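You operate a simulated robot arm through the tools that you are given. There is no shell and no other tool.

The job below is to be done with a simulated two-armed robot. You get a single attempt, and the scene is never put back.

JOB
Put the brass fitting marked "D5" from the left end of the cabinet worktop on the blue torque card and the brass fitting that says "D7" on the white pad. Pull the caps cabinet door open. Do these in any order.

Only the result counts: the job must be done as asked and must still hold three seconds after the hand-in. Knocking over, shifting, dropping, spilling or breaking anything else fails it. Lids that push on must go on centred and level and be pressed home; caps that screw on are set level and turned clockwise until they are tight.

ROBOT AND FRAMES
Two 7-joint arms with two-finger grippers on one trunk, on a base that moves. Base frame: it is fixed to the floor where the robot stands at the start and does not move with it; the origin is under the middle of the robot, x ahead of it, y to its left, z up. Readings come in mm, degrees, newtons and seconds.
The left shoulder is at the start at [37, 162, 1156], the right one opposite. With the tool pointing down near the work surface each hand reaches from about 280 to 740 mm from the robot's upright axis, wherever it stands, measured 20 degrees to its own side. Places, roughly: blue torque card [500, 2250, 1000]; brass fitting [500, 2250, 1000]; caps cabinet door [2600, 3300, 500]; white pad [750, 2250, 1000]. Payload 2.45 kg a hand.
The TCP of each hand is the grasp point between the finger pads, 26 mm short of the fingertips. In the tool frame z runs along the fingers and y along their closing line. The gripper opens to 96 mm; its body begins 69 mm behind the TCP.
Orientation is that of the tool frame in the base frame, as a unit quaternion [x, y, z, w]. With the fingers straight down and closing along the base's y, the tool's x points along the base's -x, its y along +y and its z along -z.

CONTROLS
- The arms move only by the tool arm_command. It takes "left_moves", "right_moves" or both (then of equal length, played together; a hand with none holds still); each is a list of rows, each a list of 7 numbers: the turn, a rotation vector about the tool's x, y, z in degrees, then the shift along the tool's x, y, z in mm, then the closure in counts, from 0 (fully open) to 255 (shut). In form: [[wx, wy, wz, x, y, z, jaw], ...]. A call has 1 to 20 rows; each row shifts and turns the commanded pose from where the row before left it, along the tool's axes as they then stand. Rows are played at 5 a second. More than 50 mm and 8.6 degrees between two rows, or a gripper value outside its range, and nothing of the call is played. A pose out of reach is approached as far as the arm can. The call stops where the force on the tool passes 40 N (or 10 N more than at its start, if that is more) or the arm is blocked; 0.2 s more then pass. Each finger travels about 119.9 mm/s and halts on what it meets, pressing with about 31 N; the grip force reading is that of the motor and also rises with nothing between the fingers. The clock runs only during rows and for 0.2 s after the last one: add rows that do not move to give the fingers time. The reply holds the time, the measured pose of the TCP, the force on the tool along the base axes, the opening and the grip force, in the units named above and with some noise, with the torque about the TCP (base axes, N m) and any sound that the robot's microphone picked up.
- Cameras (640 x 400 px; columns grow to the right, rows downward): "scene" is now at [107.3, 4.7, 1650.6]; the picture's right is [0.18, -0.98, -0.00], its down [-0.71, -0.13, -0.70] and it looks along [0.69, 0.13, -0.72] (base axes); focal length 268 px, centre (320, 200). "left" rides on the left gripper at [82, -3, -98] in its tool frame; the picture's right is [0.04, 1.00, 0.00], its down [-0.73, 0.03, -0.68] and it looks along [-0.68, 0.03, 0.73] (tool axes); focal length 256 px, centre (320, 200). "right" rides on the right gripper at [82, 3, -98] in its tool frame; the picture's right is [-0.04, 1.00, 0.00], its down [-0.73, -0.03, -0.68] and it looks along [-0.68, -0.03, 0.73] (tool axes); focal length 256 px, centre (320, 200). There is no depth. A picture from a camera that has moved, and an enlarged one, comes with that camera's place and axes in the base frame and with its lens. The place of the scene camera against the robot may be out by one fixed shift of up to 25 mm in any direction.
- snapshot(camera): a new picture of that camera. The clock stands still meanwhile.
- raise_lower(by): moves the trunk up (or, below 0, down) by that many mm; the arms and the scene camera ride with it, the base frame stays. It gives what a move gives, with no picture.
- roll_base(legs): drives the robot by 1 to 6 legs, each [ahead, left, turn to the left] in mm, mm and degrees, along the robot's own axes; the way and the turn of a leg run together, so that a leg with both is an arc; at most 1500 mm and 180 degrees a leg. The arms and the cameras ride along, it lands a little off, and it stops where it bumps. It gives what a move gives.
- aim_head(pan, tilt): turns the head with the scene camera to pan (to the left, within 120 degrees either way) and tilt (down, from -29 to 69), counted from straight ahead of the robot (the tilt from the chest, where the trunk bows). It gives what a move gives.
- inspect(camera, box): a new picture of the part [left, top, right, bottom] of that camera's present view, enlarged. The clock stands still meanwhile.
- close_job(): hands the job in; it is judged then, once.

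Places have to be worked out from the pictures, the camera data and where the tool is seen. Open the grippers and draw the arms clear of the work before you hand the job in, unless the task says otherwise.

The tools are called after "Call:" as name(argument=value, ...) on one line, values as JSON. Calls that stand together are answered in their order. arm_command: Moves the arms, as the interface text tells. Its arguments: {"type":"object","properties":{"left_moves":{"type":"array","items":{"type":"array","items":{"type":"number"}}},"right_moves":{"type":"array","items":{"type":"array","items":{"type":"number"}}}},"required":[]} The other tools are called the same way: raise_lower (by) moves the trunk up or down; roll_base (legs) drives the base; aim_head (pan, tilt) turns the head that bears the scene camera; snapshot (camera) takes a picture; inspect (camera, box) takes an enlarged picture of a part of a camera's view; close_job () hands the job in.

At the start:

```text
time_s: 0.0
left_eef_pos: [468.9, 229.9, 1184.8]
left_ee_rot: [0.0, 1.0, -0.001, -0.001]
left_ft_force: [0.1, 0.1, 0.3]
left_wrist_torque: [0.0, 0.01, 0.0]
left_gripper_width: 95.9
left_gripper_force: 0.1
right_eef_pos: [489.3, -181.1, 1144.0]
right_ee_rot: [-0.001, 1.0, 0.0, 0.0]
right_ft_force: [0.3, 0.0, 0.0]
right_wrist_torque: [-0.05, -0.03, -0.03]
right_gripper_width: 96.0
right_gripper_force: 0.0
trunk travel left (down, up): [-325.0, 242.0]
robot x, y, heading: [-1.4, 0.0, -0.3]
head pan, tilt (commanded): [10.4, 45.5]
```

scene: 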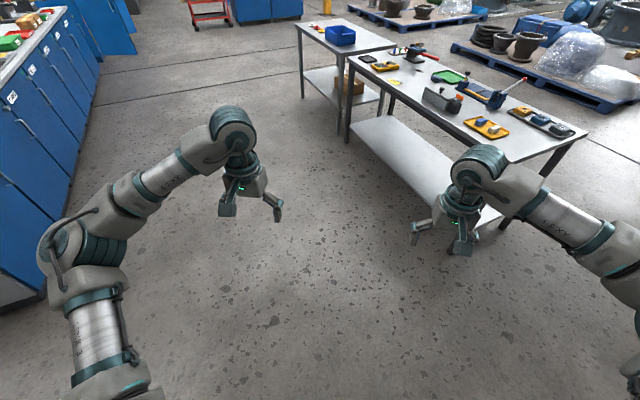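
right: 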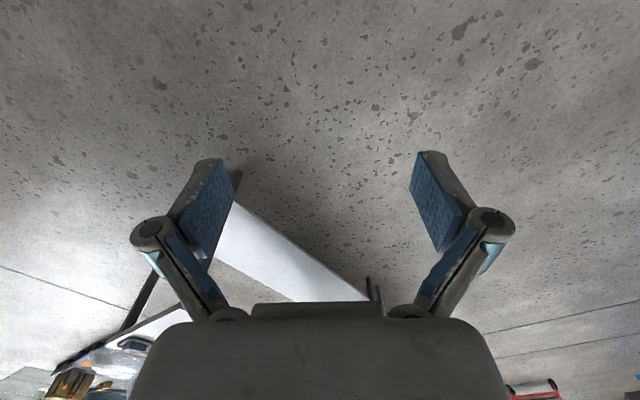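
left: 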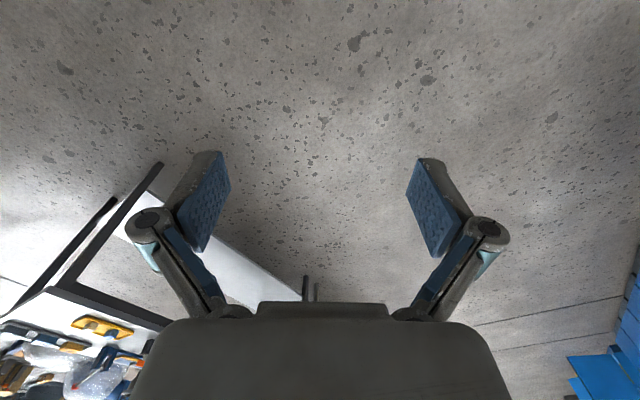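

The start pictures show a row of blue cabinets with a worktop to the left, and tables ahead. I turn the head left to look over the cabinet worktop.

Call:
aim_head(pan=75, tilt=20)

Call:
snapshot(camera="scene")

```text
time_s: 1.4
left_eef_pos: [464.0, 230.1, 1186.6]
left_ee_rot: [0.0, 1.0, -0.001, 0.001]
left_ft_force: [-0.7, 0.2, -0.3]
left_wrist_torque: [-0.01, 0.03, -0.04]
left_gripper_width: 96.1
left_gripper_force: 0.0
right_eef_pos: [485.9, -180.2, 1147.7]
right_ee_rot: [0.0, 1.0, 0.0, 0.001]
right_ft_force: [-0.3, 0.2, 0.8]
right_wrist_torque: [-0.02, -0.02, 0.01]
right_gripper_width: 96.1
right_gripper_force: 0.1
trunk travel left (down, up): [-325.0, 242.0]
robot x, y, heading: [3.2, -1.7, -0.0]
head pan, tilt (commanded): [75.0, 20.0]
```

```text
taken
camera scene: at [51.8, 80.1, 1690.2], right [0.97, -0.26, 0.0], down [-0.09, -0.33, -0.94], along [0.24, 0.91, -0.34], focal length 268 px, centre (320, 200)
```

scene: 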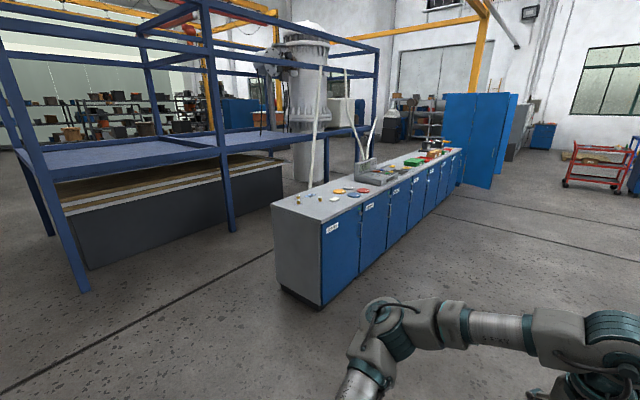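

The cabinet worktop is seen from its left end. I enlarge the worktop and the fronts to read labels.

Call:
inspect(camera="scene", box=[260, 140, 480, 280])

Call:
inspect(camera="scene", box=[290, 165, 390, 228])

```text
2.86 times, centred on (370, 210) of scene
camera zoom: at [51.8, 80.1, 1690.2], right [0.97, -0.26, 0.0], down [-0.09, -0.33, -0.94], along [0.24, 0.91, -0.34], focal length 767 px, centre (177, 171)
```

zoom: 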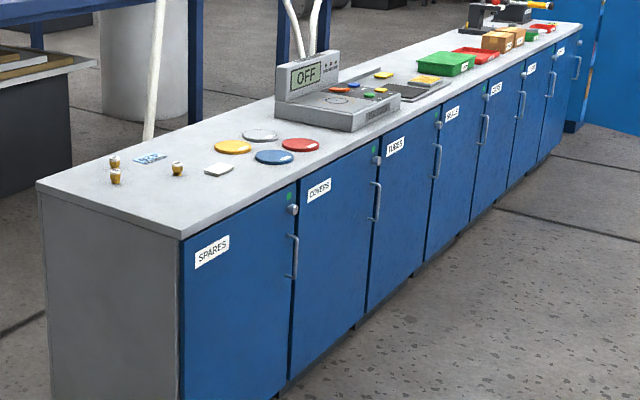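

```text
6.35 times, centred on (340, 196) of scene
camera zoom: at [51.8, 80.1, 1690.2], right [0.97, -0.26, 0.0], down [-0.09, -0.33, -0.94], along [0.24, 0.91, -0.34], focal length 1705 px, centre (193, 222)
```

zoom: 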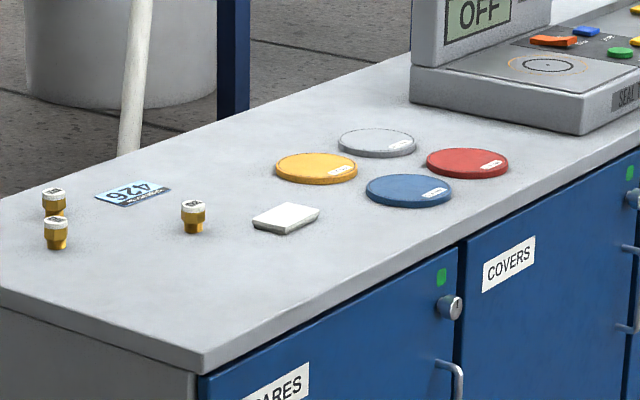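

The row of cabinets runs from about [500,1780] at roughly 36° towards [2600,3300], with the worktop at z about 880. I drive to about 700 mm in front of its left end and turn to face it square.

Call:
roll_base(legs=[[590, 700, 0], [590, 700, 0], [0, 0, 126]])

Call:
aim_head(pan=0, tilt=40)

Call:
snapshot(camera="scene")

```text
time_s: 15.8
left_eef_pos: [709.5, 1622.4, 1186.1]
left_ee_rot: [0.9, -0.436, -0.001, 0.0]
left_ft_force: [0.2, 0.4, 0.6]
left_wrist_torque: [0.0, 0.0, 0.02]
left_gripper_width: 95.8
left_gripper_force: 0.1
right_eef_pos: [1018.0, 1893.4, 1145.8]
right_ee_rot: [0.9, -0.435, -0.001, -0.001]
right_ft_force: [-0.3, 1.0, 0.3]
right_wrist_torque: [-0.02, 0.01, -0.02]
right_gripper_width: 96.0
right_gripper_force: 0.1
trunk travel left (down, up): [-325.0, 242.0]
robot x, y, heading: [1177.3, 1399.5, 128.3]
head pan, tilt (commanded): [75.0, 20.0]
```

```text
time_s: 17.3
left_eef_pos: [711.1, 1618.0, 1188.4]
left_ee_rot: [0.901, -0.435, -0.003, 0.0]
left_ft_force: [-0.3, 0.3, 0.1]
left_wrist_torque: [0.02, -0.02, 0.02]
left_gripper_width: 95.9
left_gripper_force: 0.1
right_eef_pos: [1019.9, 1890.6, 1149.0]
right_ee_rot: [0.9, -0.436, -0.002, -0.001]
right_ft_force: [-0.8, -0.9, 0.5]
right_wrist_torque: [0.02, -0.01, 0.0]
right_gripper_width: 96.0
right_gripper_force: 0.1
trunk travel left (down, up): [-325.0, 242.0]
robot x, y, heading: [1179.6, 1399.8, 128.4]
head pan, tilt (commanded): [0.0, 40.0]
```

```text
taken
camera scene: at [1113.1, 1472.0, 1658.7], right [0.78, 0.62, 0.0], down [0.4, -0.5, -0.76], along [-0.47, 0.6, -0.65], focal length 268 px, centre (320, 200)
```

scene: 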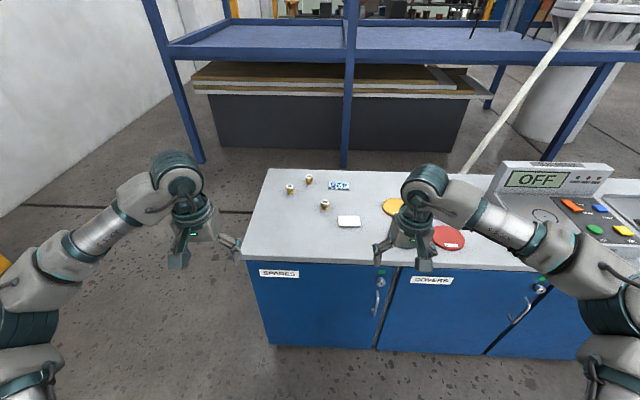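

I now face the left end squarely. I zoom in to read the fittings' labels.

Call:
inspect(camera="scene", box=[270, 165, 370, 228])

Call:
inspect(camera="scene", box=[280, 170, 340, 208])

Call:
inspect(camera="scene", box=[230, 160, 490, 350])

```text
6.35 times, centred on (320, 196) of scene
camera zoom: at [1113.1, 1472.0, 1658.7], right [0.78, 0.62, 0.0], down [0.4, -0.5, -0.76], along [-0.47, 0.6, -0.65], focal length 1705 px, centre (320, 222)
```

zoom: 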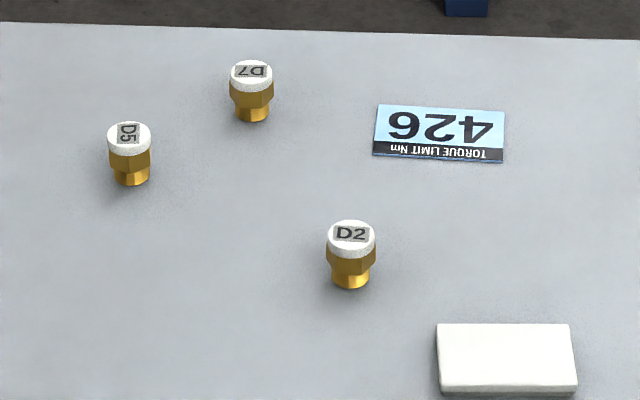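

```text
10.53 times, centred on (310, 189) of scene
camera zoom: at [1113.1, 1472.0, 1658.7], right [0.78, 0.62, 0.0], down [0.4, -0.5, -0.76], along [-0.47, 0.6, -0.65], focal length 2826 px, centre (425, 316)
```

zoom: 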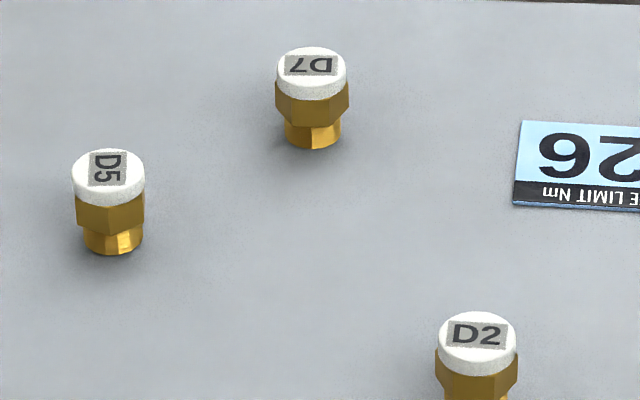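

```text
2.11 times, centred on (360, 255) of scene
camera zoom: at [1113.1, 1472.0, 1658.7], right [0.78, 0.62, 0.0], down [0.4, -0.5, -0.76], along [-0.47, 0.6, -0.65], focal length 565 px, centre (236, 84)
```

zoom: 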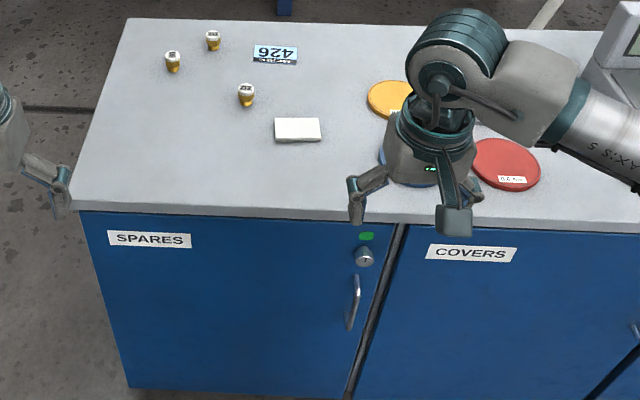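

D5 is the leftmost fitting, D7 the rear one, and D2 stands near the white pad. The rear items are too deep to reach from the front, so I'd work from the cabinet's left end; first I look straight down to see how far the base sticks out.

Call:
aim_head(pan=0, tilt=69)

Call:
snapshot(camera="scene")

Call:
aim_head(pan=-70, tilt=35)

Call:
snapshot(camera="scene")

Call:
aim_head(pan=60, tilt=30)

Call:
snapshot(camera="scene")

```text
time_s: 18.2
left_eef_pos: [711.4, 1619.5, 1188.8]
left_ee_rot: [0.9, -0.435, -0.002, -0.001]
left_ft_force: [-1.1, 0.2, -0.3]
left_wrist_torque: [0.02, -0.03, 0.01]
left_gripper_width: 96.2
left_gripper_force: 0.1
right_eef_pos: [1019.1, 1890.9, 1149.1]
right_ee_rot: [0.9, -0.435, -0.003, -0.001]
right_ft_force: [1.0, 0.2, -0.6]
right_wrist_torque: [0.0, -0.01, 0.01]
right_gripper_width: 96.0
right_gripper_force: 0.0
trunk travel left (down, up): [-325.0, 242.0]
robot x, y, heading: [1180.3, 1400.6, 128.5]
head pan, tilt (commanded): [0.0, 68.8]
```

```text
taken
camera scene: at [1130.8, 1448.9, 1622.7], right [0.78, 0.62, 0.0], down [0.58, -0.73, -0.36], along [-0.22, 0.28, -0.93], focal length 268 px, centre (320, 200)
```

scene: 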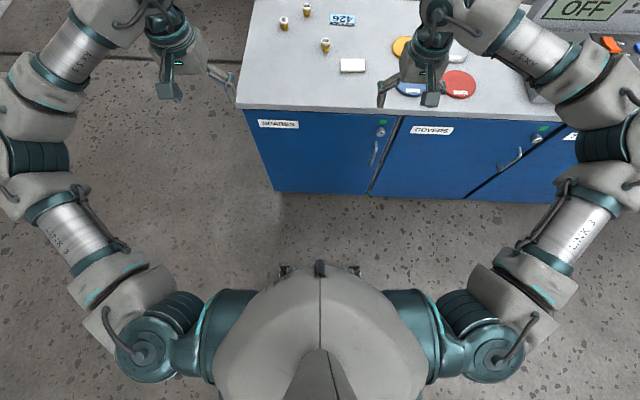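

```text
time_s: 19.7
left_eef_pos: [720.2, 1625.3, 1190.0]
left_ee_rot: [0.9, -0.436, -0.004, 0.002]
left_ft_force: [0.8, 0.7, 0.4]
left_wrist_torque: [-0.02, 0.0, -0.04]
left_gripper_width: 95.9
left_gripper_force: 0.1
right_eef_pos: [1028.1, 1897.9, 1146.7]
right_ee_rot: [0.9, -0.436, -0.004, 0.002]
right_ft_force: [0.5, 0.4, 0.3]
right_wrist_torque: [-0.05, 0.01, -0.01]
right_gripper_width: 95.6
right_gripper_force: 0.1
trunk travel left (down, up): [-325.0, 242.0]
robot x, y, heading: [1182.1, 1400.9, 128.4]
head pan, tilt (commanded): [-70.0, 35.0]
```

```text
taken
camera scene: at [1219.5, 1486.4, 1666.2], right [0.85, -0.52, 0.0], down [-0.3, -0.49, -0.82], along [0.43, 0.69, -0.58], focal length 268 px, centre (320, 200)
```

scene: 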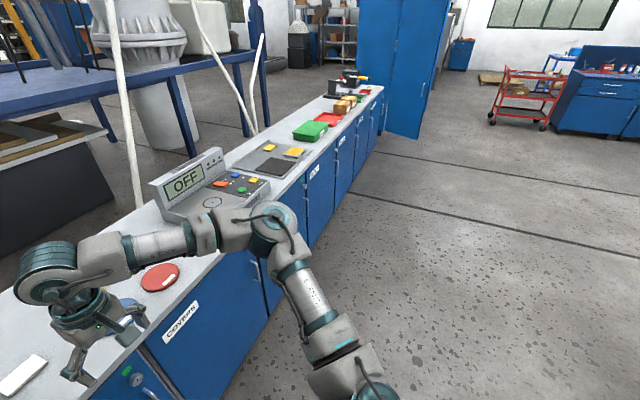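

```text
time_s: 21.8
left_eef_pos: [717.8, 1622.2, 1189.0]
left_ee_rot: [0.9, -0.436, -0.004, 0.001]
left_ft_force: [0.0, 0.1, -0.1]
left_wrist_torque: [0.01, 0.01, 0.0]
left_gripper_width: 96.1
left_gripper_force: 0.0
right_eef_pos: [1025.4, 1895.0, 1147.7]
right_ee_rot: [0.9, -0.435, -0.003, 0.001]
right_ft_force: [0.2, 0.2, 0.0]
right_wrist_torque: [0.0, -0.01, -0.01]
right_gripper_width: 95.7
right_gripper_force: 0.0
trunk travel left (down, up): [-325.0, 242.0]
robot x, y, heading: [1179.6, 1402.2, 128.3]
head pan, tilt (commanded): [60.0, 30.0]
```

```text
taken
camera scene: at [1080.6, 1395.7, 1674.1], right [-0.15, 0.99, 0.0], down [0.5, 0.07, -0.86], along [-0.86, -0.13, -0.5], focal length 268 px, centre (320, 200)
```

scene: 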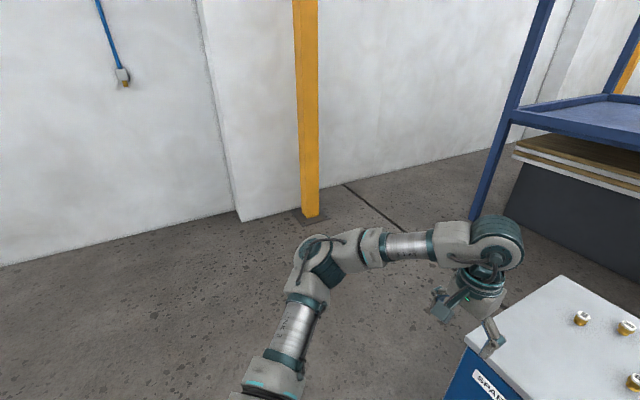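

The base seems to reach no more than about 280 mm ahead, and the floor left of the cabinet is clear. I go round the left front corner and stop about 580 mm short of the left end, facing along the cabinet row (heading 36°).

Call:
roll_base(legs=[[0, 878, 0], [0, 0, -92.3], [0, 500, 0], [0, 500, 0]])

Call:
aim_head(pan=0, tilt=45)

Call:
snapshot(camera="scene")

```text
time_s: 35.4
left_eef_pos: [139.6, 2091.8, 1192.7]
left_ee_rot: [-0.316, 0.949, 0.009, 0.0]
left_ft_force: [-0.1, -1.0, -0.3]
left_wrist_torque: [0.05, 0.02, 0.04]
left_gripper_width: 95.9
left_gripper_force: 0.1
right_eef_pos: [404.2, 1778.8, 1144.3]
right_ee_rot: [-0.317, 0.948, 0.009, 0.0]
right_ft_force: [0.8, 0.0, -0.2]
right_wrist_torque: [0.0, 0.06, -0.01]
right_gripper_width: 96.0
right_gripper_force: 0.0
trunk travel left (down, up): [-325.0, 242.0]
robot x, y, heading: [-102.9, 1642.3, 37.1]
head pan, tilt (commanded): [60.0, 30.0]
```

```text
time_s: 36.7
left_eef_pos: [134.0, 2092.1, 1192.9]
left_ee_rot: [-0.316, 0.949, 0.007, 0.002]
left_ft_force: [-0.4, 0.1, 0.2]
left_wrist_torque: [-0.01, -0.03, 0.01]
left_gripper_width: 96.0
left_gripper_force: 0.1
right_eef_pos: [398.4, 1778.4, 1147.8]
right_ee_rot: [-0.316, 0.949, 0.009, 0.002]
right_ft_force: [-0.8, -0.6, -0.3]
right_wrist_torque: [0.01, 0.0, 0.0]
right_gripper_width: 95.8
right_gripper_force: 0.2
trunk travel left (down, up): [-325.0, 242.0]
robot x, y, heading: [-99.7, 1649.1, 36.9]
head pan, tilt (commanded): [0.0, 45.0]
```

```text
taken
camera scene: at [-5.2, 1688.1, 1651.3], right [0.6, -0.8, -0.01], down [-0.57, -0.42, -0.7], along [0.56, 0.43, -0.71], focal length 268 px, centre (320, 200)
```

scene: 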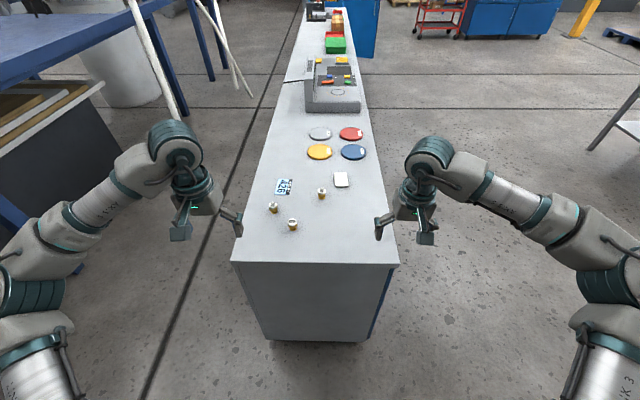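

I now face along the row. I zoom on the objects to measure them from this side.

Call:
inspect(camera="scene", box=[230, 140, 400, 246])

Call:
inspect(camera="scene", box=[220, 240, 420, 360])

Call:
snapshot(camera="left")

Call:
snapshot(camera="right")

```text
3.76 times, centred on (315, 193) of scene
camera zoom: at [-5.2, 1688.1, 1651.3], right [0.6, -0.8, -0.01], down [-0.57, -0.42, -0.7], along [0.56, 0.43, -0.71], focal length 1011 px, centre (339, 226)
```

zoom: 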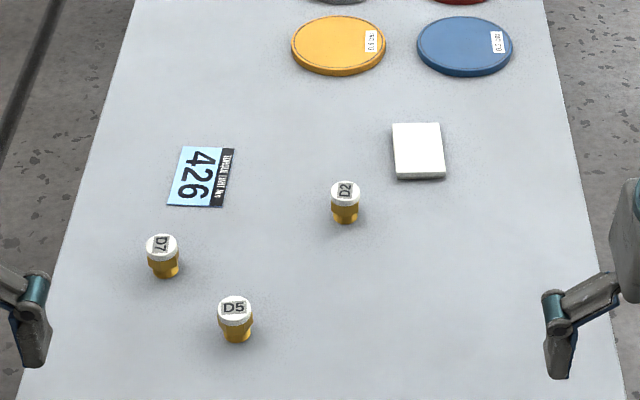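

```text
3.20 times, centred on (320, 300) of scene
camera zoom: at [-5.2, 1688.1, 1651.3], right [0.6, -0.8, -0.01], down [-0.57, -0.42, -0.7], along [0.56, 0.43, -0.71], focal length 859 px, centre (320, -120)
```

zoom: 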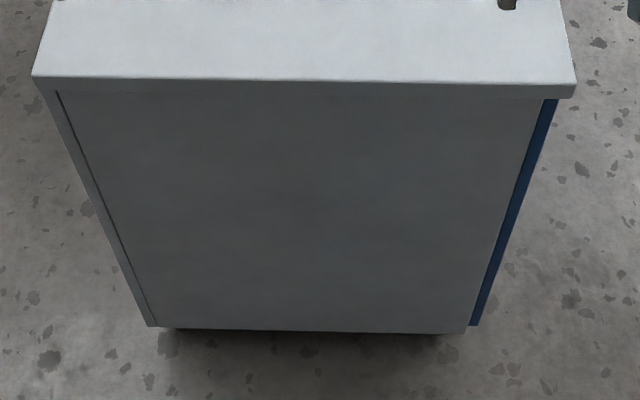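

```text
taken
camera left: at [70.0, 2039.3, 1291.9], right [-0.63, 0.78, 0.01], down [0.57, 0.45, 0.69], along [0.52, 0.44, -0.73], focal length 256 px, centre (320, 200)
```

left: 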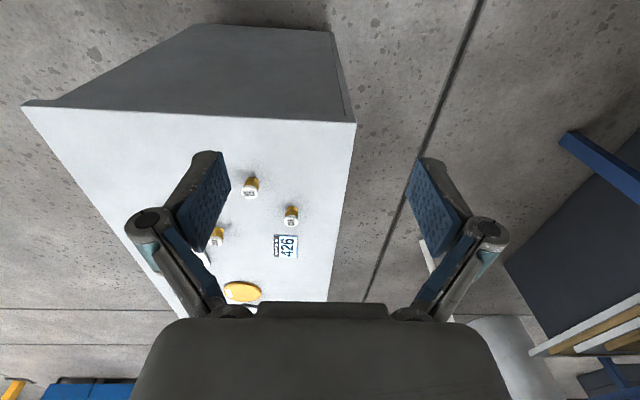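

```text
taken
camera right: at [331.5, 1730.9, 1245.0], right [-0.57, 0.82, 0.01], down [0.61, 0.41, 0.68], along [0.56, 0.4, -0.73], focal length 256 px, centre (320, 200)
```

right: 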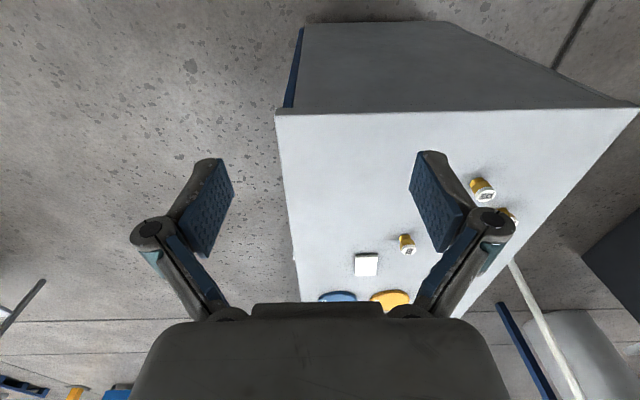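

The worktop's left edge is about 576 mm from my axis and the row runs at about 35.5°. I square up and roll 200 mm ahead, then look down to check the gap.

Call:
roll_base(legs=[[0, 0, -1.4], [200, 0, 0]])

Call:
aim_head(pan=0, tilt=69)

Call:
snapshot(camera="scene")

```text
time_s: 38.6
left_eef_pos: [285.9, 2222.7, 1189.6]
left_ee_rot: [-0.307, 0.952, 0.0, 0.004]
left_ft_force: [-0.6, 0.8, -0.1]
left_wrist_torque: [-0.1, 0.03, -0.02]
left_gripper_width: 96.0
left_gripper_force: 0.0
right_eef_pos: [545.7, 1902.9, 1151.4]
right_ee_rot: [-0.308, 0.951, 0.001, 0.005]
right_ft_force: [-0.8, 1.0, 0.0]
right_wrist_torque: [-0.06, -0.06, 0.05]
right_gripper_width: 96.2
right_gripper_force: 0.0
trunk travel left (down, up): [-325.0, 242.0]
robot x, y, heading: [55.6, 1768.4, 35.8]
head pan, tilt (commanded): [0.0, 45.0]
```

```text
time_s: 39.5
left_eef_pos: [282.9, 2225.3, 1191.8]
left_ee_rot: [-0.309, 0.951, -0.001, 0.005]
left_ft_force: [-0.1, 0.5, 0.0]
left_wrist_torque: [-0.05, -0.04, 0.04]
left_gripper_width: 95.9
left_gripper_force: 0.0
right_eef_pos: [540.1, 1904.5, 1152.4]
right_ee_rot: [-0.31, 0.951, 0.001, 0.006]
right_ft_force: [-0.8, 0.0, -0.2]
right_wrist_torque: [-0.04, -0.05, 0.03]
right_gripper_width: 96.0
right_gripper_force: 0.0
trunk travel left (down, up): [-325.0, 242.0]
robot x, y, heading: [50.3, 1767.6, 35.7]
head pan, tilt (commanded): [0.0, 68.8]
```

```text
taken
camera scene: at [114.9, 1813.4, 1622.6], right [0.59, -0.81, 0.01], down [-0.76, -0.55, -0.36], along [0.29, 0.21, -0.93], focal length 268 px, centre (320, 200)
```

scene: 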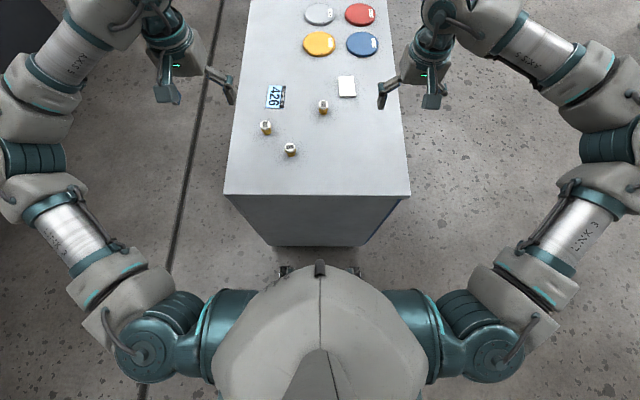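

The end edge is now about 380 mm from my axis. I enlarge the region by the chest to see whether the base shows there.

Call:
inspect(camera="scene", box=[240, 225, 400, 325])

```text
4.00 times, centred on (320, 275) of scene
camera zoom: at [114.9, 1813.4, 1622.6], right [0.59, -0.81, 0.01], down [-0.76, -0.55, -0.36], along [0.29, 0.21, -0.93], focal length 1074 px, centre (320, -100)
```

zoom: 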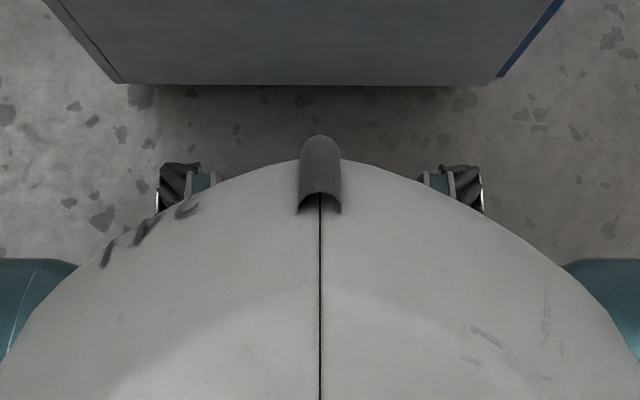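

The wheels' front is about 275 mm ahead of the axis, so there is about 110 mm to the cabinet. I roll 72 mm further and take fresh pictures.

Call:
roll_base(legs=[[72, 0, 0]])

Call:
aim_head(pan=0, tilt=60)

Call:
snapshot(camera="scene")

Call:
snapshot(camera="left")

Call:
snapshot(camera="right")

```text
time_s: 40.5
left_eef_pos: [334.8, 2270.1, 1190.6]
left_ee_rot: [-0.309, 0.951, -0.003, 0.007]
left_ft_force: [-0.2, 0.2, 0.0]
left_wrist_torque: [-0.03, -0.04, 0.02]
left_gripper_width: 95.9
left_gripper_force: 0.1
right_eef_pos: [593.4, 1949.9, 1154.6]
right_ee_rot: [-0.309, 0.951, -0.002, 0.007]
right_ft_force: [0.0, 0.5, -1.2]
right_wrist_torque: [-0.08, -0.03, 0.04]
right_gripper_width: 95.7
right_gripper_force: 0.0
trunk travel left (down, up): [-325.0, 242.0]
robot x, y, heading: [107.5, 1813.3, 36.0]
head pan, tilt (commanded): [0.0, 68.8]
```

```text
time_s: 41.2
left_eef_pos: [342.5, 2262.0, 1191.9]
left_ee_rot: [-0.309, 0.951, 0.004, 0.004]
left_ft_force: [0.7, 0.9, -0.6]
left_wrist_torque: [-0.03, -0.02, -0.02]
left_gripper_width: 96.2
left_gripper_force: 0.1
right_eef_pos: [601.8, 1940.6, 1151.1]
right_ee_rot: [-0.309, 0.951, 0.004, 0.005]
right_ft_force: [-0.1, 0.5, -1.0]
right_wrist_torque: [-0.05, -0.02, -0.06]
right_gripper_width: 96.0
right_gripper_force: 0.0
trunk travel left (down, up): [-325.0, 242.0]
robot x, y, heading: [109.8, 1812.6, 36.0]
head pan, tilt (commanded): [0.0, 60.0]
```

```text
taken
camera scene: at [187.4, 1854.2, 1631.8], right [0.59, -0.81, 0.0], down [-0.7, -0.51, -0.49], along [0.4, 0.29, -0.87], focal length 268 px, centre (320, 200)
```

scene: 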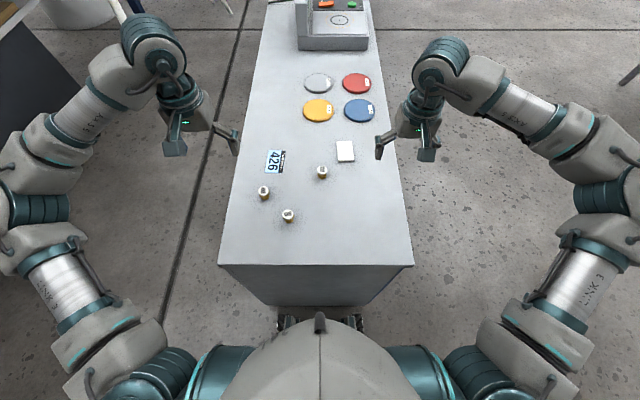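

```text
taken
camera left: at [277.7, 2209.5, 1290.9], right [-0.62, 0.78, 0.0], down [0.57, 0.45, 0.69], along [0.54, 0.43, -0.73], focal length 256 px, centre (320, 200)
```

left: 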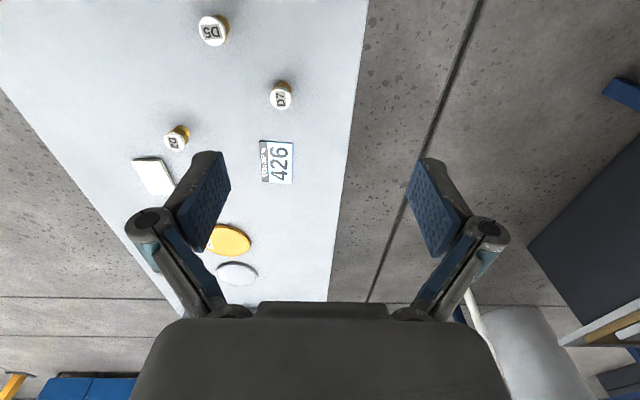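

```text
taken
camera right: at [532.6, 1894.9, 1248.5], right [-0.56, 0.83, 0.0], down [0.6, 0.4, 0.69], along [0.57, 0.39, -0.73], focal length 256 px, centre (320, 200)
```

right: 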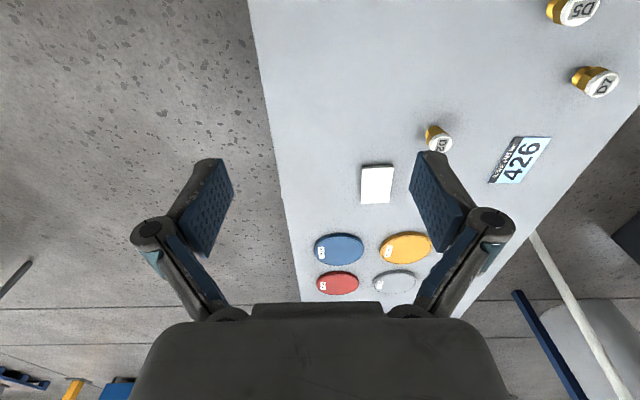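

Both wrist cameras now see the fittings. I enlarge their views for accurate pixel positions to triangulate.

Call:
inspect(camera="left", box=[150, 0, 310, 100])

Call:
inspect(camera="left", box=[120, 100, 320, 225])

Call:
inspect(camera="right", box=[480, 0, 640, 100])

Call:
inspect(camera="right", box=[350, 110, 560, 241])

```text
4.00 times, centred on (230, 50) of left
camera zoom: at [277.7, 2209.5, 1290.9], right [-0.62, 0.78, 0.0], down [0.57, 0.45, 0.69], along [0.54, 0.43, -0.73], focal length 1024 px, centre (680, 800)
```

zoom: 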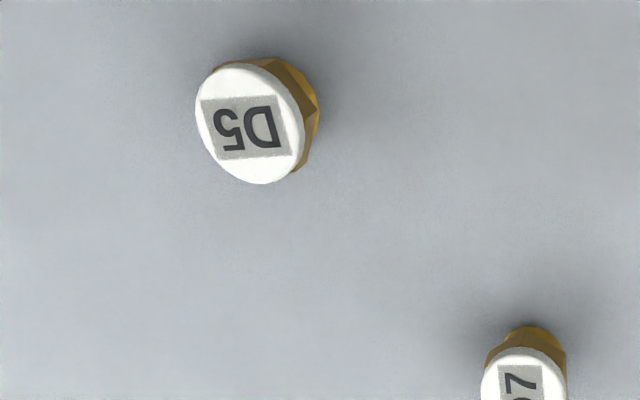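

```text
3.20 times, centred on (220, 162) of left
camera zoom: at [277.7, 2209.5, 1290.9], right [-0.62, 0.78, 0.0], down [0.57, 0.45, 0.69], along [0.54, 0.43, -0.73], focal length 819 px, centre (640, 320)
```

zoom: 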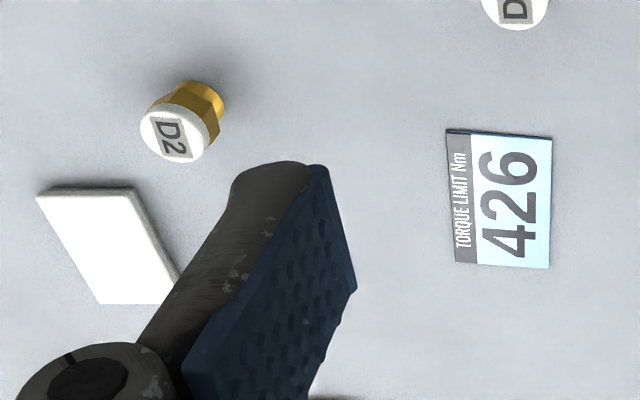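

```text
4.00 times, centred on (560, 50) of right
camera zoom: at [532.6, 1894.9, 1248.5], right [-0.56, 0.83, 0.0], down [0.6, 0.4, 0.69], along [0.57, 0.39, -0.73], focal length 1024 px, centre (-640, 800)
```

zoom: 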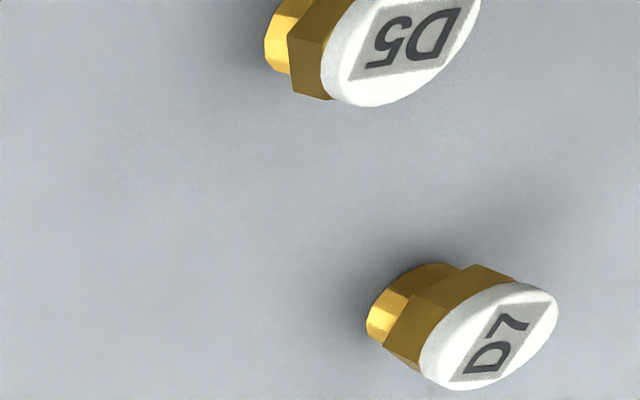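

```text
3.05 times, centred on (455, 176) of right
camera zoom: at [532.6, 1894.9, 1248.5], right [-0.56, 0.83, 0.0], down [0.6, 0.4, 0.69], along [0.57, 0.39, -0.73], focal length 780 px, centre (-91, 275)
```

zoom: 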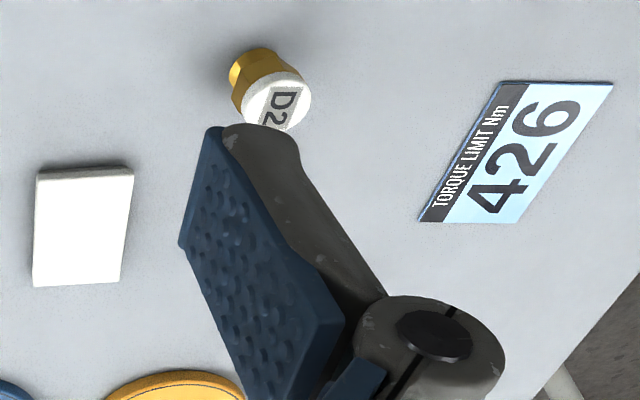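

Triangulation gives the worktop at z ≈ 881, card centre ≈ [553,2320], D7 ≈ [431,2254], D5 ≈ [413,2142], fittings about 35 mm tall. I bring the left hand above D5 at z ≈ 1000 for a closer look.

Call:
arm_command(left_moves=[[0, 0, 0, 3, -27.8, 38.4, 0], [0, 0, 0, 3, -27.8, 38.4, 0], [0, 0, 0, 3, -27.8, 38.4, 0], [0, 0, 0, 3, -27.8, 38.4, 0], [0, 0, 0, 3, -27.8, 38.4, 0], [0, 0, 0, 0, 0, 0, 0], [0, 0, 0, 0, 0, 0, 0]])

Call:
snapshot(camera="left")

Call:
snapshot(camera="scene")

```text
time_s: 42.8
left_eef_pos: [423.5, 2123.7, 1001.7]
left_ee_rot: [-0.306, 0.952, 0.011, 0.003]
left_ft_force: [-0.8, -0.5, 0.5]
left_wrist_torque: [0.06, 0.03, -0.05]
left_gripper_width: 96.1
left_gripper_force: 0.0
right_eef_pos: [613.1, 1922.4, 1148.5]
right_ee_rot: [-0.309, 0.951, 0.011, 0.003]
right_ft_force: [-1.0, 0.4, -0.1]
right_wrist_torque: [0.01, 0.02, 0.0]
right_gripper_width: 95.9
right_gripper_force: 0.1
trunk travel left (down, up): [-325.0, 242.0]
robot x, y, heading: [108.6, 1810.2, 36.0]
head pan, tilt (commanded): [0.0, 60.0]
```

```text
taken
camera left: at [357.9, 2071.1, 1099.8], right [-0.62, 0.79, 0.02], down [0.58, 0.44, 0.69], along [0.53, 0.43, -0.73], focal length 256 px, centre (320, 200)
```

left: 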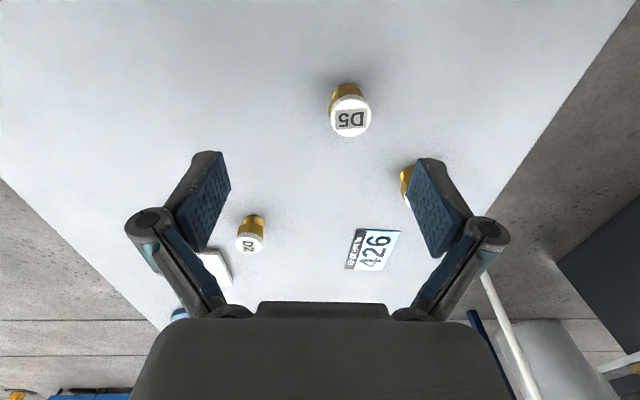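

```text
taken
camera scene: at [200.1, 1834.3, 1631.8], right [0.58, -0.81, -0.01], down [-0.71, -0.5, -0.5], along [0.4, 0.3, -0.87], focal length 268 px, centre (320, 200)
```

scene: 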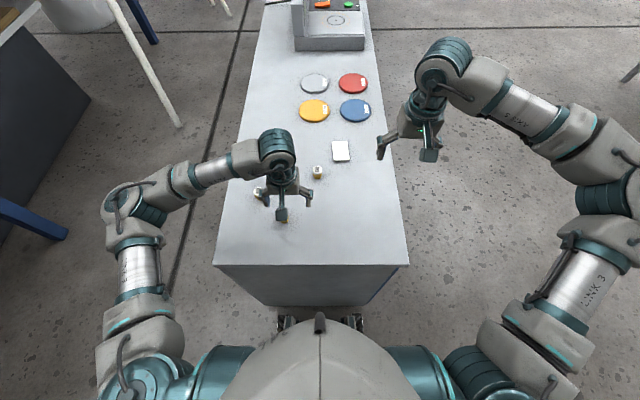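

The right hand's reading shifted ~20 mm although it was not commanded, so the trunk seems to sway. I rest for a second and read again.

Call:
arm_command(left_moves=[[0, 0, 0, 0, 0, 0, 0], [0, 0, 0, 0, 0, 0, 0], [0, 0, 0, 0, 0, 0, 0], [0, 0, 0, 0, 0, 0, 0], [0, 0, 0, 0, 0, 0, 0]])

Call:
arm_command(left_moves=[[0, 0, 0, 0, 0, 0, 0], [0, 0, 0, 0, 0, 0, 0], [0, 0, 0, 0, 0, 0, 0], [0, 0, 0, 0, 0, 0, 0], [0, 0, 0, 0, 0, 0, 0]])

Call:
snapshot(camera="left")

```text
time_s: 44.0
left_eef_pos: [409.4, 2143.7, 1000.6]
left_ee_rot: [-0.309, 0.951, 0.003, 0.005]
left_ft_force: [-0.6, 0.7, 0.0]
left_wrist_torque: [-0.06, 0.0, 0.01]
left_gripper_width: 96.0
left_gripper_force: 0.1
right_eef_pos: [596.8, 1945.2, 1154.5]
right_ee_rot: [-0.31, 0.951, 0.003, 0.007]
right_ft_force: [-0.3, 0.2, -0.1]
right_wrist_torque: [-0.05, -0.07, 0.01]
right_gripper_width: 96.1
right_gripper_force: 0.0
trunk travel left (down, up): [-325.0, 242.0]
robot x, y, heading: [107.9, 1817.4, 35.8]
head pan, tilt (commanded): [0.0, 60.0]
```

```text
time_s: 45.2
left_eef_pos: [416.8, 2133.1, 1001.1]
left_ee_rot: [-0.309, 0.951, 0.007, 0.003]
left_ft_force: [0.1, -0.4, -0.4]
left_wrist_torque: [0.01, -0.02, 0.01]
left_gripper_width: 96.0
left_gripper_force: 0.0
right_eef_pos: [606.5, 1931.9, 1151.7]
right_ee_rot: [-0.309, 0.951, 0.008, 0.005]
right_ft_force: [0.5, 0.7, -0.2]
right_wrist_torque: [0.0, -0.01, 0.0]
right_gripper_width: 96.0
right_gripper_force: 0.0
trunk travel left (down, up): [-325.0, 242.0]
robot x, y, heading: [111.1, 1808.5, 35.8]
head pan, tilt (commanded): [0.0, 60.0]
```

```text
taken
camera left: at [351.4, 2080.1, 1099.2], right [-0.62, 0.79, 0.01], down [0.58, 0.44, 0.69], along [0.54, 0.43, -0.73], focal length 256 px, centre (320, 200)
```

left: 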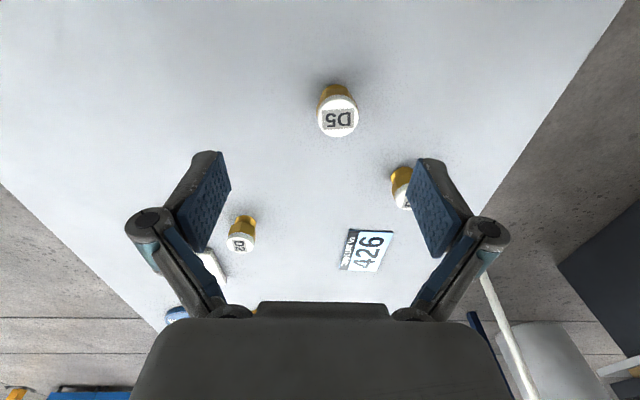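

The trunk sways after moves and damps out slowly. I wait four seconds and check the reading again.

Call:
arm_command(left_moves=[[0, 0, 0, 0, 0, 0, 0], [0, 0, 0, 0, 0, 0, 0], [0, 0, 0, 0, 0, 0, 0], [0, 0, 0, 0, 0, 0, 0], [0, 0, 0, 0, 0, 0, 0], [0, 0, 0, 0, 0, 0, 0], [0, 0, 0, 0, 0, 0, 0], [0, 0, 0, 0, 0, 0, 0], [0, 0, 0, 0, 0, 0, 0], [0, 0, 0, 0, 0, 0, 0], [0, 0, 0, 0, 0, 0, 0], [0, 0, 0, 0, 0, 0, 0], [0, 0, 0, 0, 0, 0, 0], [0, 0, 0, 0, 0, 0, 0], [0, 0, 0, 0, 0, 0, 0], [0, 0, 0, 0, 0, 0, 0], [0, 0, 0, 0, 0, 0, 0], [0, 0, 0, 0, 0, 0, 0]])

Call:
arm_command(left_moves=[[0, 0, 0, 0, 0, 0, 0]])

Call:
arm_command(left_moves=[[0, 0, 0, 0, 0, 0, 0]])

Call:
arm_command(left_moves=[[0, 0, 0, 0, 0, 0, 0]])

Call:
snapshot(camera="left")

```text
time_s: 49.0
left_eef_pos: [417.5, 2132.5, 1001.1]
left_ee_rot: [-0.308, 0.951, 0.007, 0.002]
left_ft_force: [-0.1, 0.1, -0.7]
left_wrist_torque: [0.02, -0.02, 0.0]
left_gripper_width: 95.7
left_gripper_force: 0.0
right_eef_pos: [606.8, 1931.6, 1151.6]
right_ee_rot: [-0.309, 0.951, 0.007, 0.005]
right_ft_force: [0.4, 0.0, -0.4]
right_wrist_torque: [0.01, 0.04, -0.03]
right_gripper_width: 96.2
right_gripper_force: 0.1
trunk travel left (down, up): [-325.0, 242.0]
robot x, y, heading: [114.1, 1806.9, 35.8]
head pan, tilt (commanded): [0.0, 60.0]
```

```text
time_s: 49.4
left_eef_pos: [415.7, 2133.9, 1001.3]
left_ee_rot: [-0.309, 0.951, 0.007, 0.004]
left_ft_force: [-0.2, -0.3, 0.9]
left_wrist_torque: [-0.04, 0.01, -0.01]
left_gripper_width: 95.7
left_gripper_force: 0.1
right_eef_pos: [606.0, 1934.5, 1150.7]
right_ee_rot: [-0.309, 0.951, 0.007, 0.005]
right_ft_force: [-0.4, 1.4, -0.2]
right_wrist_torque: [-0.04, 0.02, 0.01]
right_gripper_width: 95.9
right_gripper_force: 0.1
trunk travel left (down, up): [-325.0, 242.0]
robot x, y, heading: [108.1, 1812.8, 35.9]
head pan, tilt (commanded): [0.0, 60.0]
```

```text
time_s: 49.8
left_eef_pos: [416.6, 2133.4, 1002.0]
left_ee_rot: [-0.308, 0.951, 0.006, 0.003]
left_ft_force: [0.2, -0.5, 0.7]
left_wrist_torque: [0.01, 0.02, -0.01]
left_gripper_width: 96.3
left_gripper_force: 0.2
right_eef_pos: [606.1, 1933.6, 1151.7]
right_ee_rot: [-0.31, 0.951, 0.006, 0.005]
right_ft_force: [0.4, 0.1, 0.7]
right_wrist_torque: [0.0, 0.0, 0.0]
right_gripper_width: 95.9
right_gripper_force: 0.1
trunk travel left (down, up): [-325.0, 242.0]
robot x, y, heading: [110.2, 1813.8, 35.6]
head pan, tilt (commanded): [0.0, 60.0]
```

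```text
time_s: 50.2
left_eef_pos: [415.6, 2133.5, 1001.1]
left_ee_rot: [-0.308, 0.951, 0.007, 0.003]
left_ft_force: [0.8, 0.1, 0.3]
left_wrist_torque: [0.01, 0.0, -0.01]
left_gripper_width: 96.0
left_gripper_force: 0.1
right_eef_pos: [605.9, 1933.7, 1151.9]
right_ee_rot: [-0.309, 0.951, 0.007, 0.005]
right_ft_force: [0.7, 0.2, -0.4]
right_wrist_torque: [0.01, 0.0, -0.03]
right_gripper_width: 96.1
right_gripper_force: 0.0
trunk travel left (down, up): [-325.0, 242.0]
robot x, y, heading: [109.6, 1812.3, 36.1]
head pan, tilt (commanded): [0.0, 60.0]
```

```text
taken
camera left: at [350.8, 2081.2, 1099.2], right [-0.62, 0.79, 0.01], down [0.58, 0.44, 0.69], along [0.54, 0.43, -0.73], focal length 256 px, centre (320, 200)
```

left: 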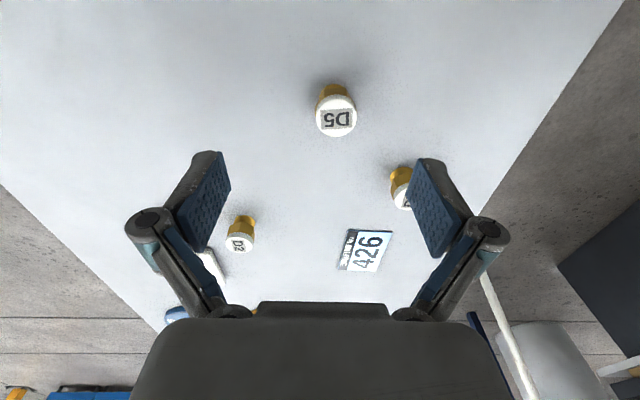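

The sway has settled (left TCP at [416,2133.5,1001]). I enlarge the D5 view to measure it relative to the fingers.

Call:
inspect(camera="left", box=[280, 60, 400, 135])

Call:
inspect(camera="left", box=[190, 150, 450, 312])

```text
5.33 times, centred on (340, 98) of left
camera zoom: at [350.8, 2081.2, 1099.2], right [-0.62, 0.79, 0.01], down [0.58, 0.44, 0.69], along [0.54, 0.43, -0.73], focal length 1365 px, centre (213, 747)
```

zoom: 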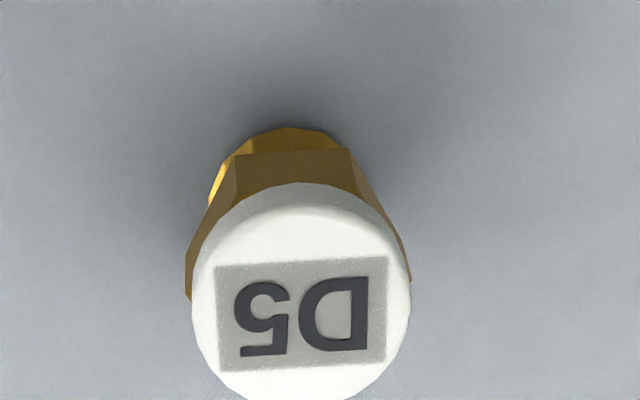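

```text
2.46 times, centred on (320, 231) of left
camera zoom: at [350.8, 2081.2, 1099.2], right [-0.62, 0.79, 0.01], down [0.58, 0.44, 0.69], along [0.54, 0.43, -0.73], focal length 630 px, centre (320, 124)
```

zoom: 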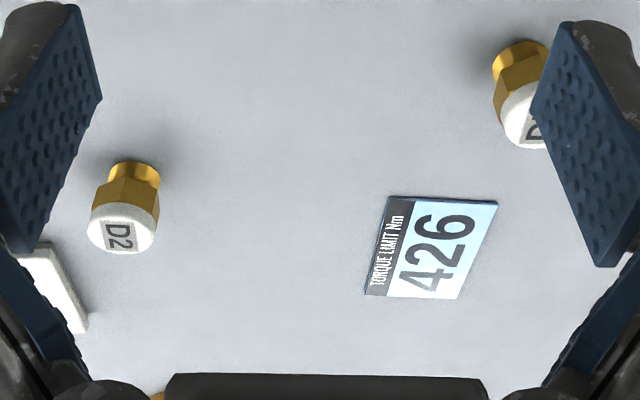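

D5 (cap ≈31 mm across) sits about 14 mm toward tool +y and 3 mm toward −x of my TCP. I correct the small tilt, centre over it and lower slowly 60 mm, then let the sway settle.

Call:
arm_command(left_moves=[[0.31, 0.28, 0, -1.5, 6.8, 0, 0], [0.31, 0.28, 0, -1.5, 6.9, 0, 0], [0, 0, 0, 0, 0, 10, 0], [0, 0, 0, 0, 0, 10, 0], [0, 0, 0, 0, 0, 10, 0], [0, 0, 0, 0, 0, 10, 0], [0, 0, 0, 0, 0, 10, 0], [0, 0, 0, 0, 0, 10, 0], [0, 0, 0, 0, 0, 0, 0], [0, 0, 0, 0, 0, 0, 0], [0, 0, 0, 0, 0, 0, 0], [0, 0, 0, 0, 0, 0, 0], [0, 0, 0, 0, 0, 0, 0], [0, 0, 0, 0, 0, 0, 0]])

Call:
snapshot(camera="left")

```text
time_s: 53.2
left_eef_pos: [412.1, 2147.7, 941.1]
left_ee_rot: [-0.309, 0.951, 0.001, 0.001]
left_ft_force: [0.0, -0.2, 0.9]
left_wrist_torque: [0.01, 0.03, 0.01]
left_gripper_width: 96.1
left_gripper_force: 0.1
right_eef_pos: [606.0, 1933.8, 1151.3]
right_ee_rot: [-0.31, 0.951, 0.007, 0.005]
right_ft_force: [-0.2, 0.2, 0.4]
right_wrist_torque: [-0.03, 0.03, 0.0]
right_gripper_width: 95.9
right_gripper_force: 0.1
trunk travel left (down, up): [-325.0, 242.0]
robot x, y, heading: [106.7, 1810.6, 36.0]
head pan, tilt (commanded): [0.0, 60.0]
```

```text
taken
camera left: at [346.4, 2097.0, 1040.1], right [-0.62, 0.79, 0.0], down [0.58, 0.45, 0.68], along [0.53, 0.42, -0.73], focal length 256 px, centre (320, 200)
```

left: 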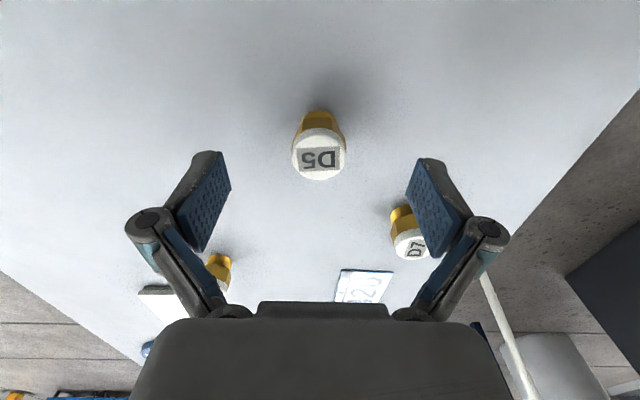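

D5 is centred between the fingers (within ~1 mm). I lower the last 30 mm to z ≈ 911 and close on it.

Call:
arm_command(left_moves=[[0, 0, 0, -0.5, 0.3, 8, 0], [0, 0, 0, -0.5, 0.3, 8, 0], [0, 0, 0, 0, 0, 8, 0], [0, 0, 0, 0, 0, 6, 0], [0, 0, 0, 0, 0, 0, 0], [0, 0, 0, 0, 0, 0, 0], [0, 0, 0, 0, 0, 0, 0], [0, 0, 0, 0, 0, 0, 0], [0, 0, 0, 0, 0, 0, 0]])

Call:
snapshot(camera="left")

```text
time_s: 55.2
left_eef_pos: [412.0, 2149.5, 911.0]
left_ee_rot: [-0.308, 0.951, 0.0, 0.0]
left_ft_force: [-0.2, -0.1, 0.7]
left_wrist_torque: [-0.01, -0.03, -0.03]
left_gripper_width: 95.9
left_gripper_force: 0.0
right_eef_pos: [605.2, 1932.7, 1150.3]
right_ee_rot: [-0.309, 0.951, 0.006, 0.006]
right_ft_force: [-0.6, -0.3, -0.3]
right_wrist_torque: [0.0, 0.02, 0.03]
right_gripper_width: 96.2
right_gripper_force: 0.0
trunk travel left (down, up): [-325.0, 242.0]
robot x, y, heading: [109.4, 1811.4, 36.0]
head pan, tilt (commanded): [0.0, 60.0]
```

```text
taken
camera left: at [347.4, 2097.6, 1010.2], right [-0.62, 0.79, 0.0], down [0.58, 0.45, 0.68], along [0.53, 0.42, -0.73], focal length 256 px, centre (320, 200)
```

left: 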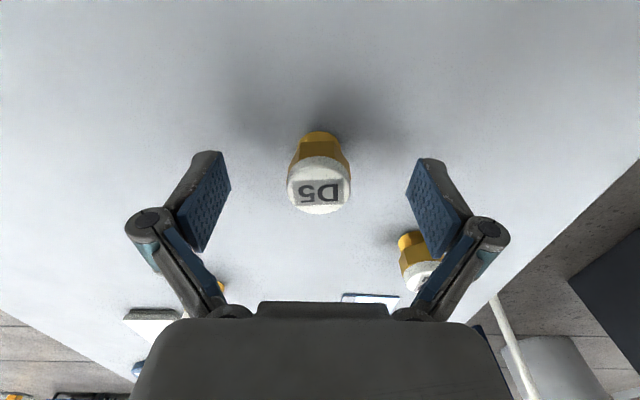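

D5 is centred. I close the left gripper on it.

Call:
arm_command(left_moves=[[0, 0, 0, 0, 0, 0, 120], [0, 0, 0, 0, 0, 0, 255], [0, 0, 0, 0, 0, 0, 255], [0, 0, 0, 0, 0, 0, 255], [0, 0, 0, 0, 0, 0, 255]])

Call:
snapshot(camera="left")

```text
time_s: 56.4
left_eef_pos: [411.3, 2148.0, 911.6]
left_ee_rot: [-0.308, 0.951, 0.001, 0.002]
left_ft_force: [-0.2, -0.1, 2.8]
left_wrist_torque: [-0.04, -0.03, -0.05]
left_gripper_width: 31.2
left_gripper_force: 31.0
right_eef_pos: [605.5, 1932.3, 1151.1]
right_ee_rot: [-0.309, 0.951, 0.007, 0.005]
right_ft_force: [-0.1, -0.1, 0.1]
right_wrist_torque: [0.0, -0.01, -0.01]
right_gripper_width: 95.9
right_gripper_force: 0.0
trunk travel left (down, up): [-325.0, 242.0]
robot x, y, heading: [109.3, 1813.3, 36.0]
head pan, tilt (commanded): [0.0, 60.0]
```

```text
taken
camera left: at [347.3, 2097.6, 1010.4], right [-0.62, 0.79, 0.0], down [0.58, 0.45, 0.68], along [0.54, 0.42, -0.73], focal length 256 px, centre (320, 200)
```

left: 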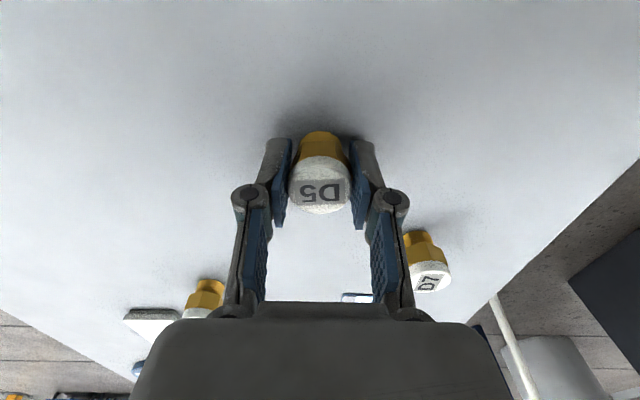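

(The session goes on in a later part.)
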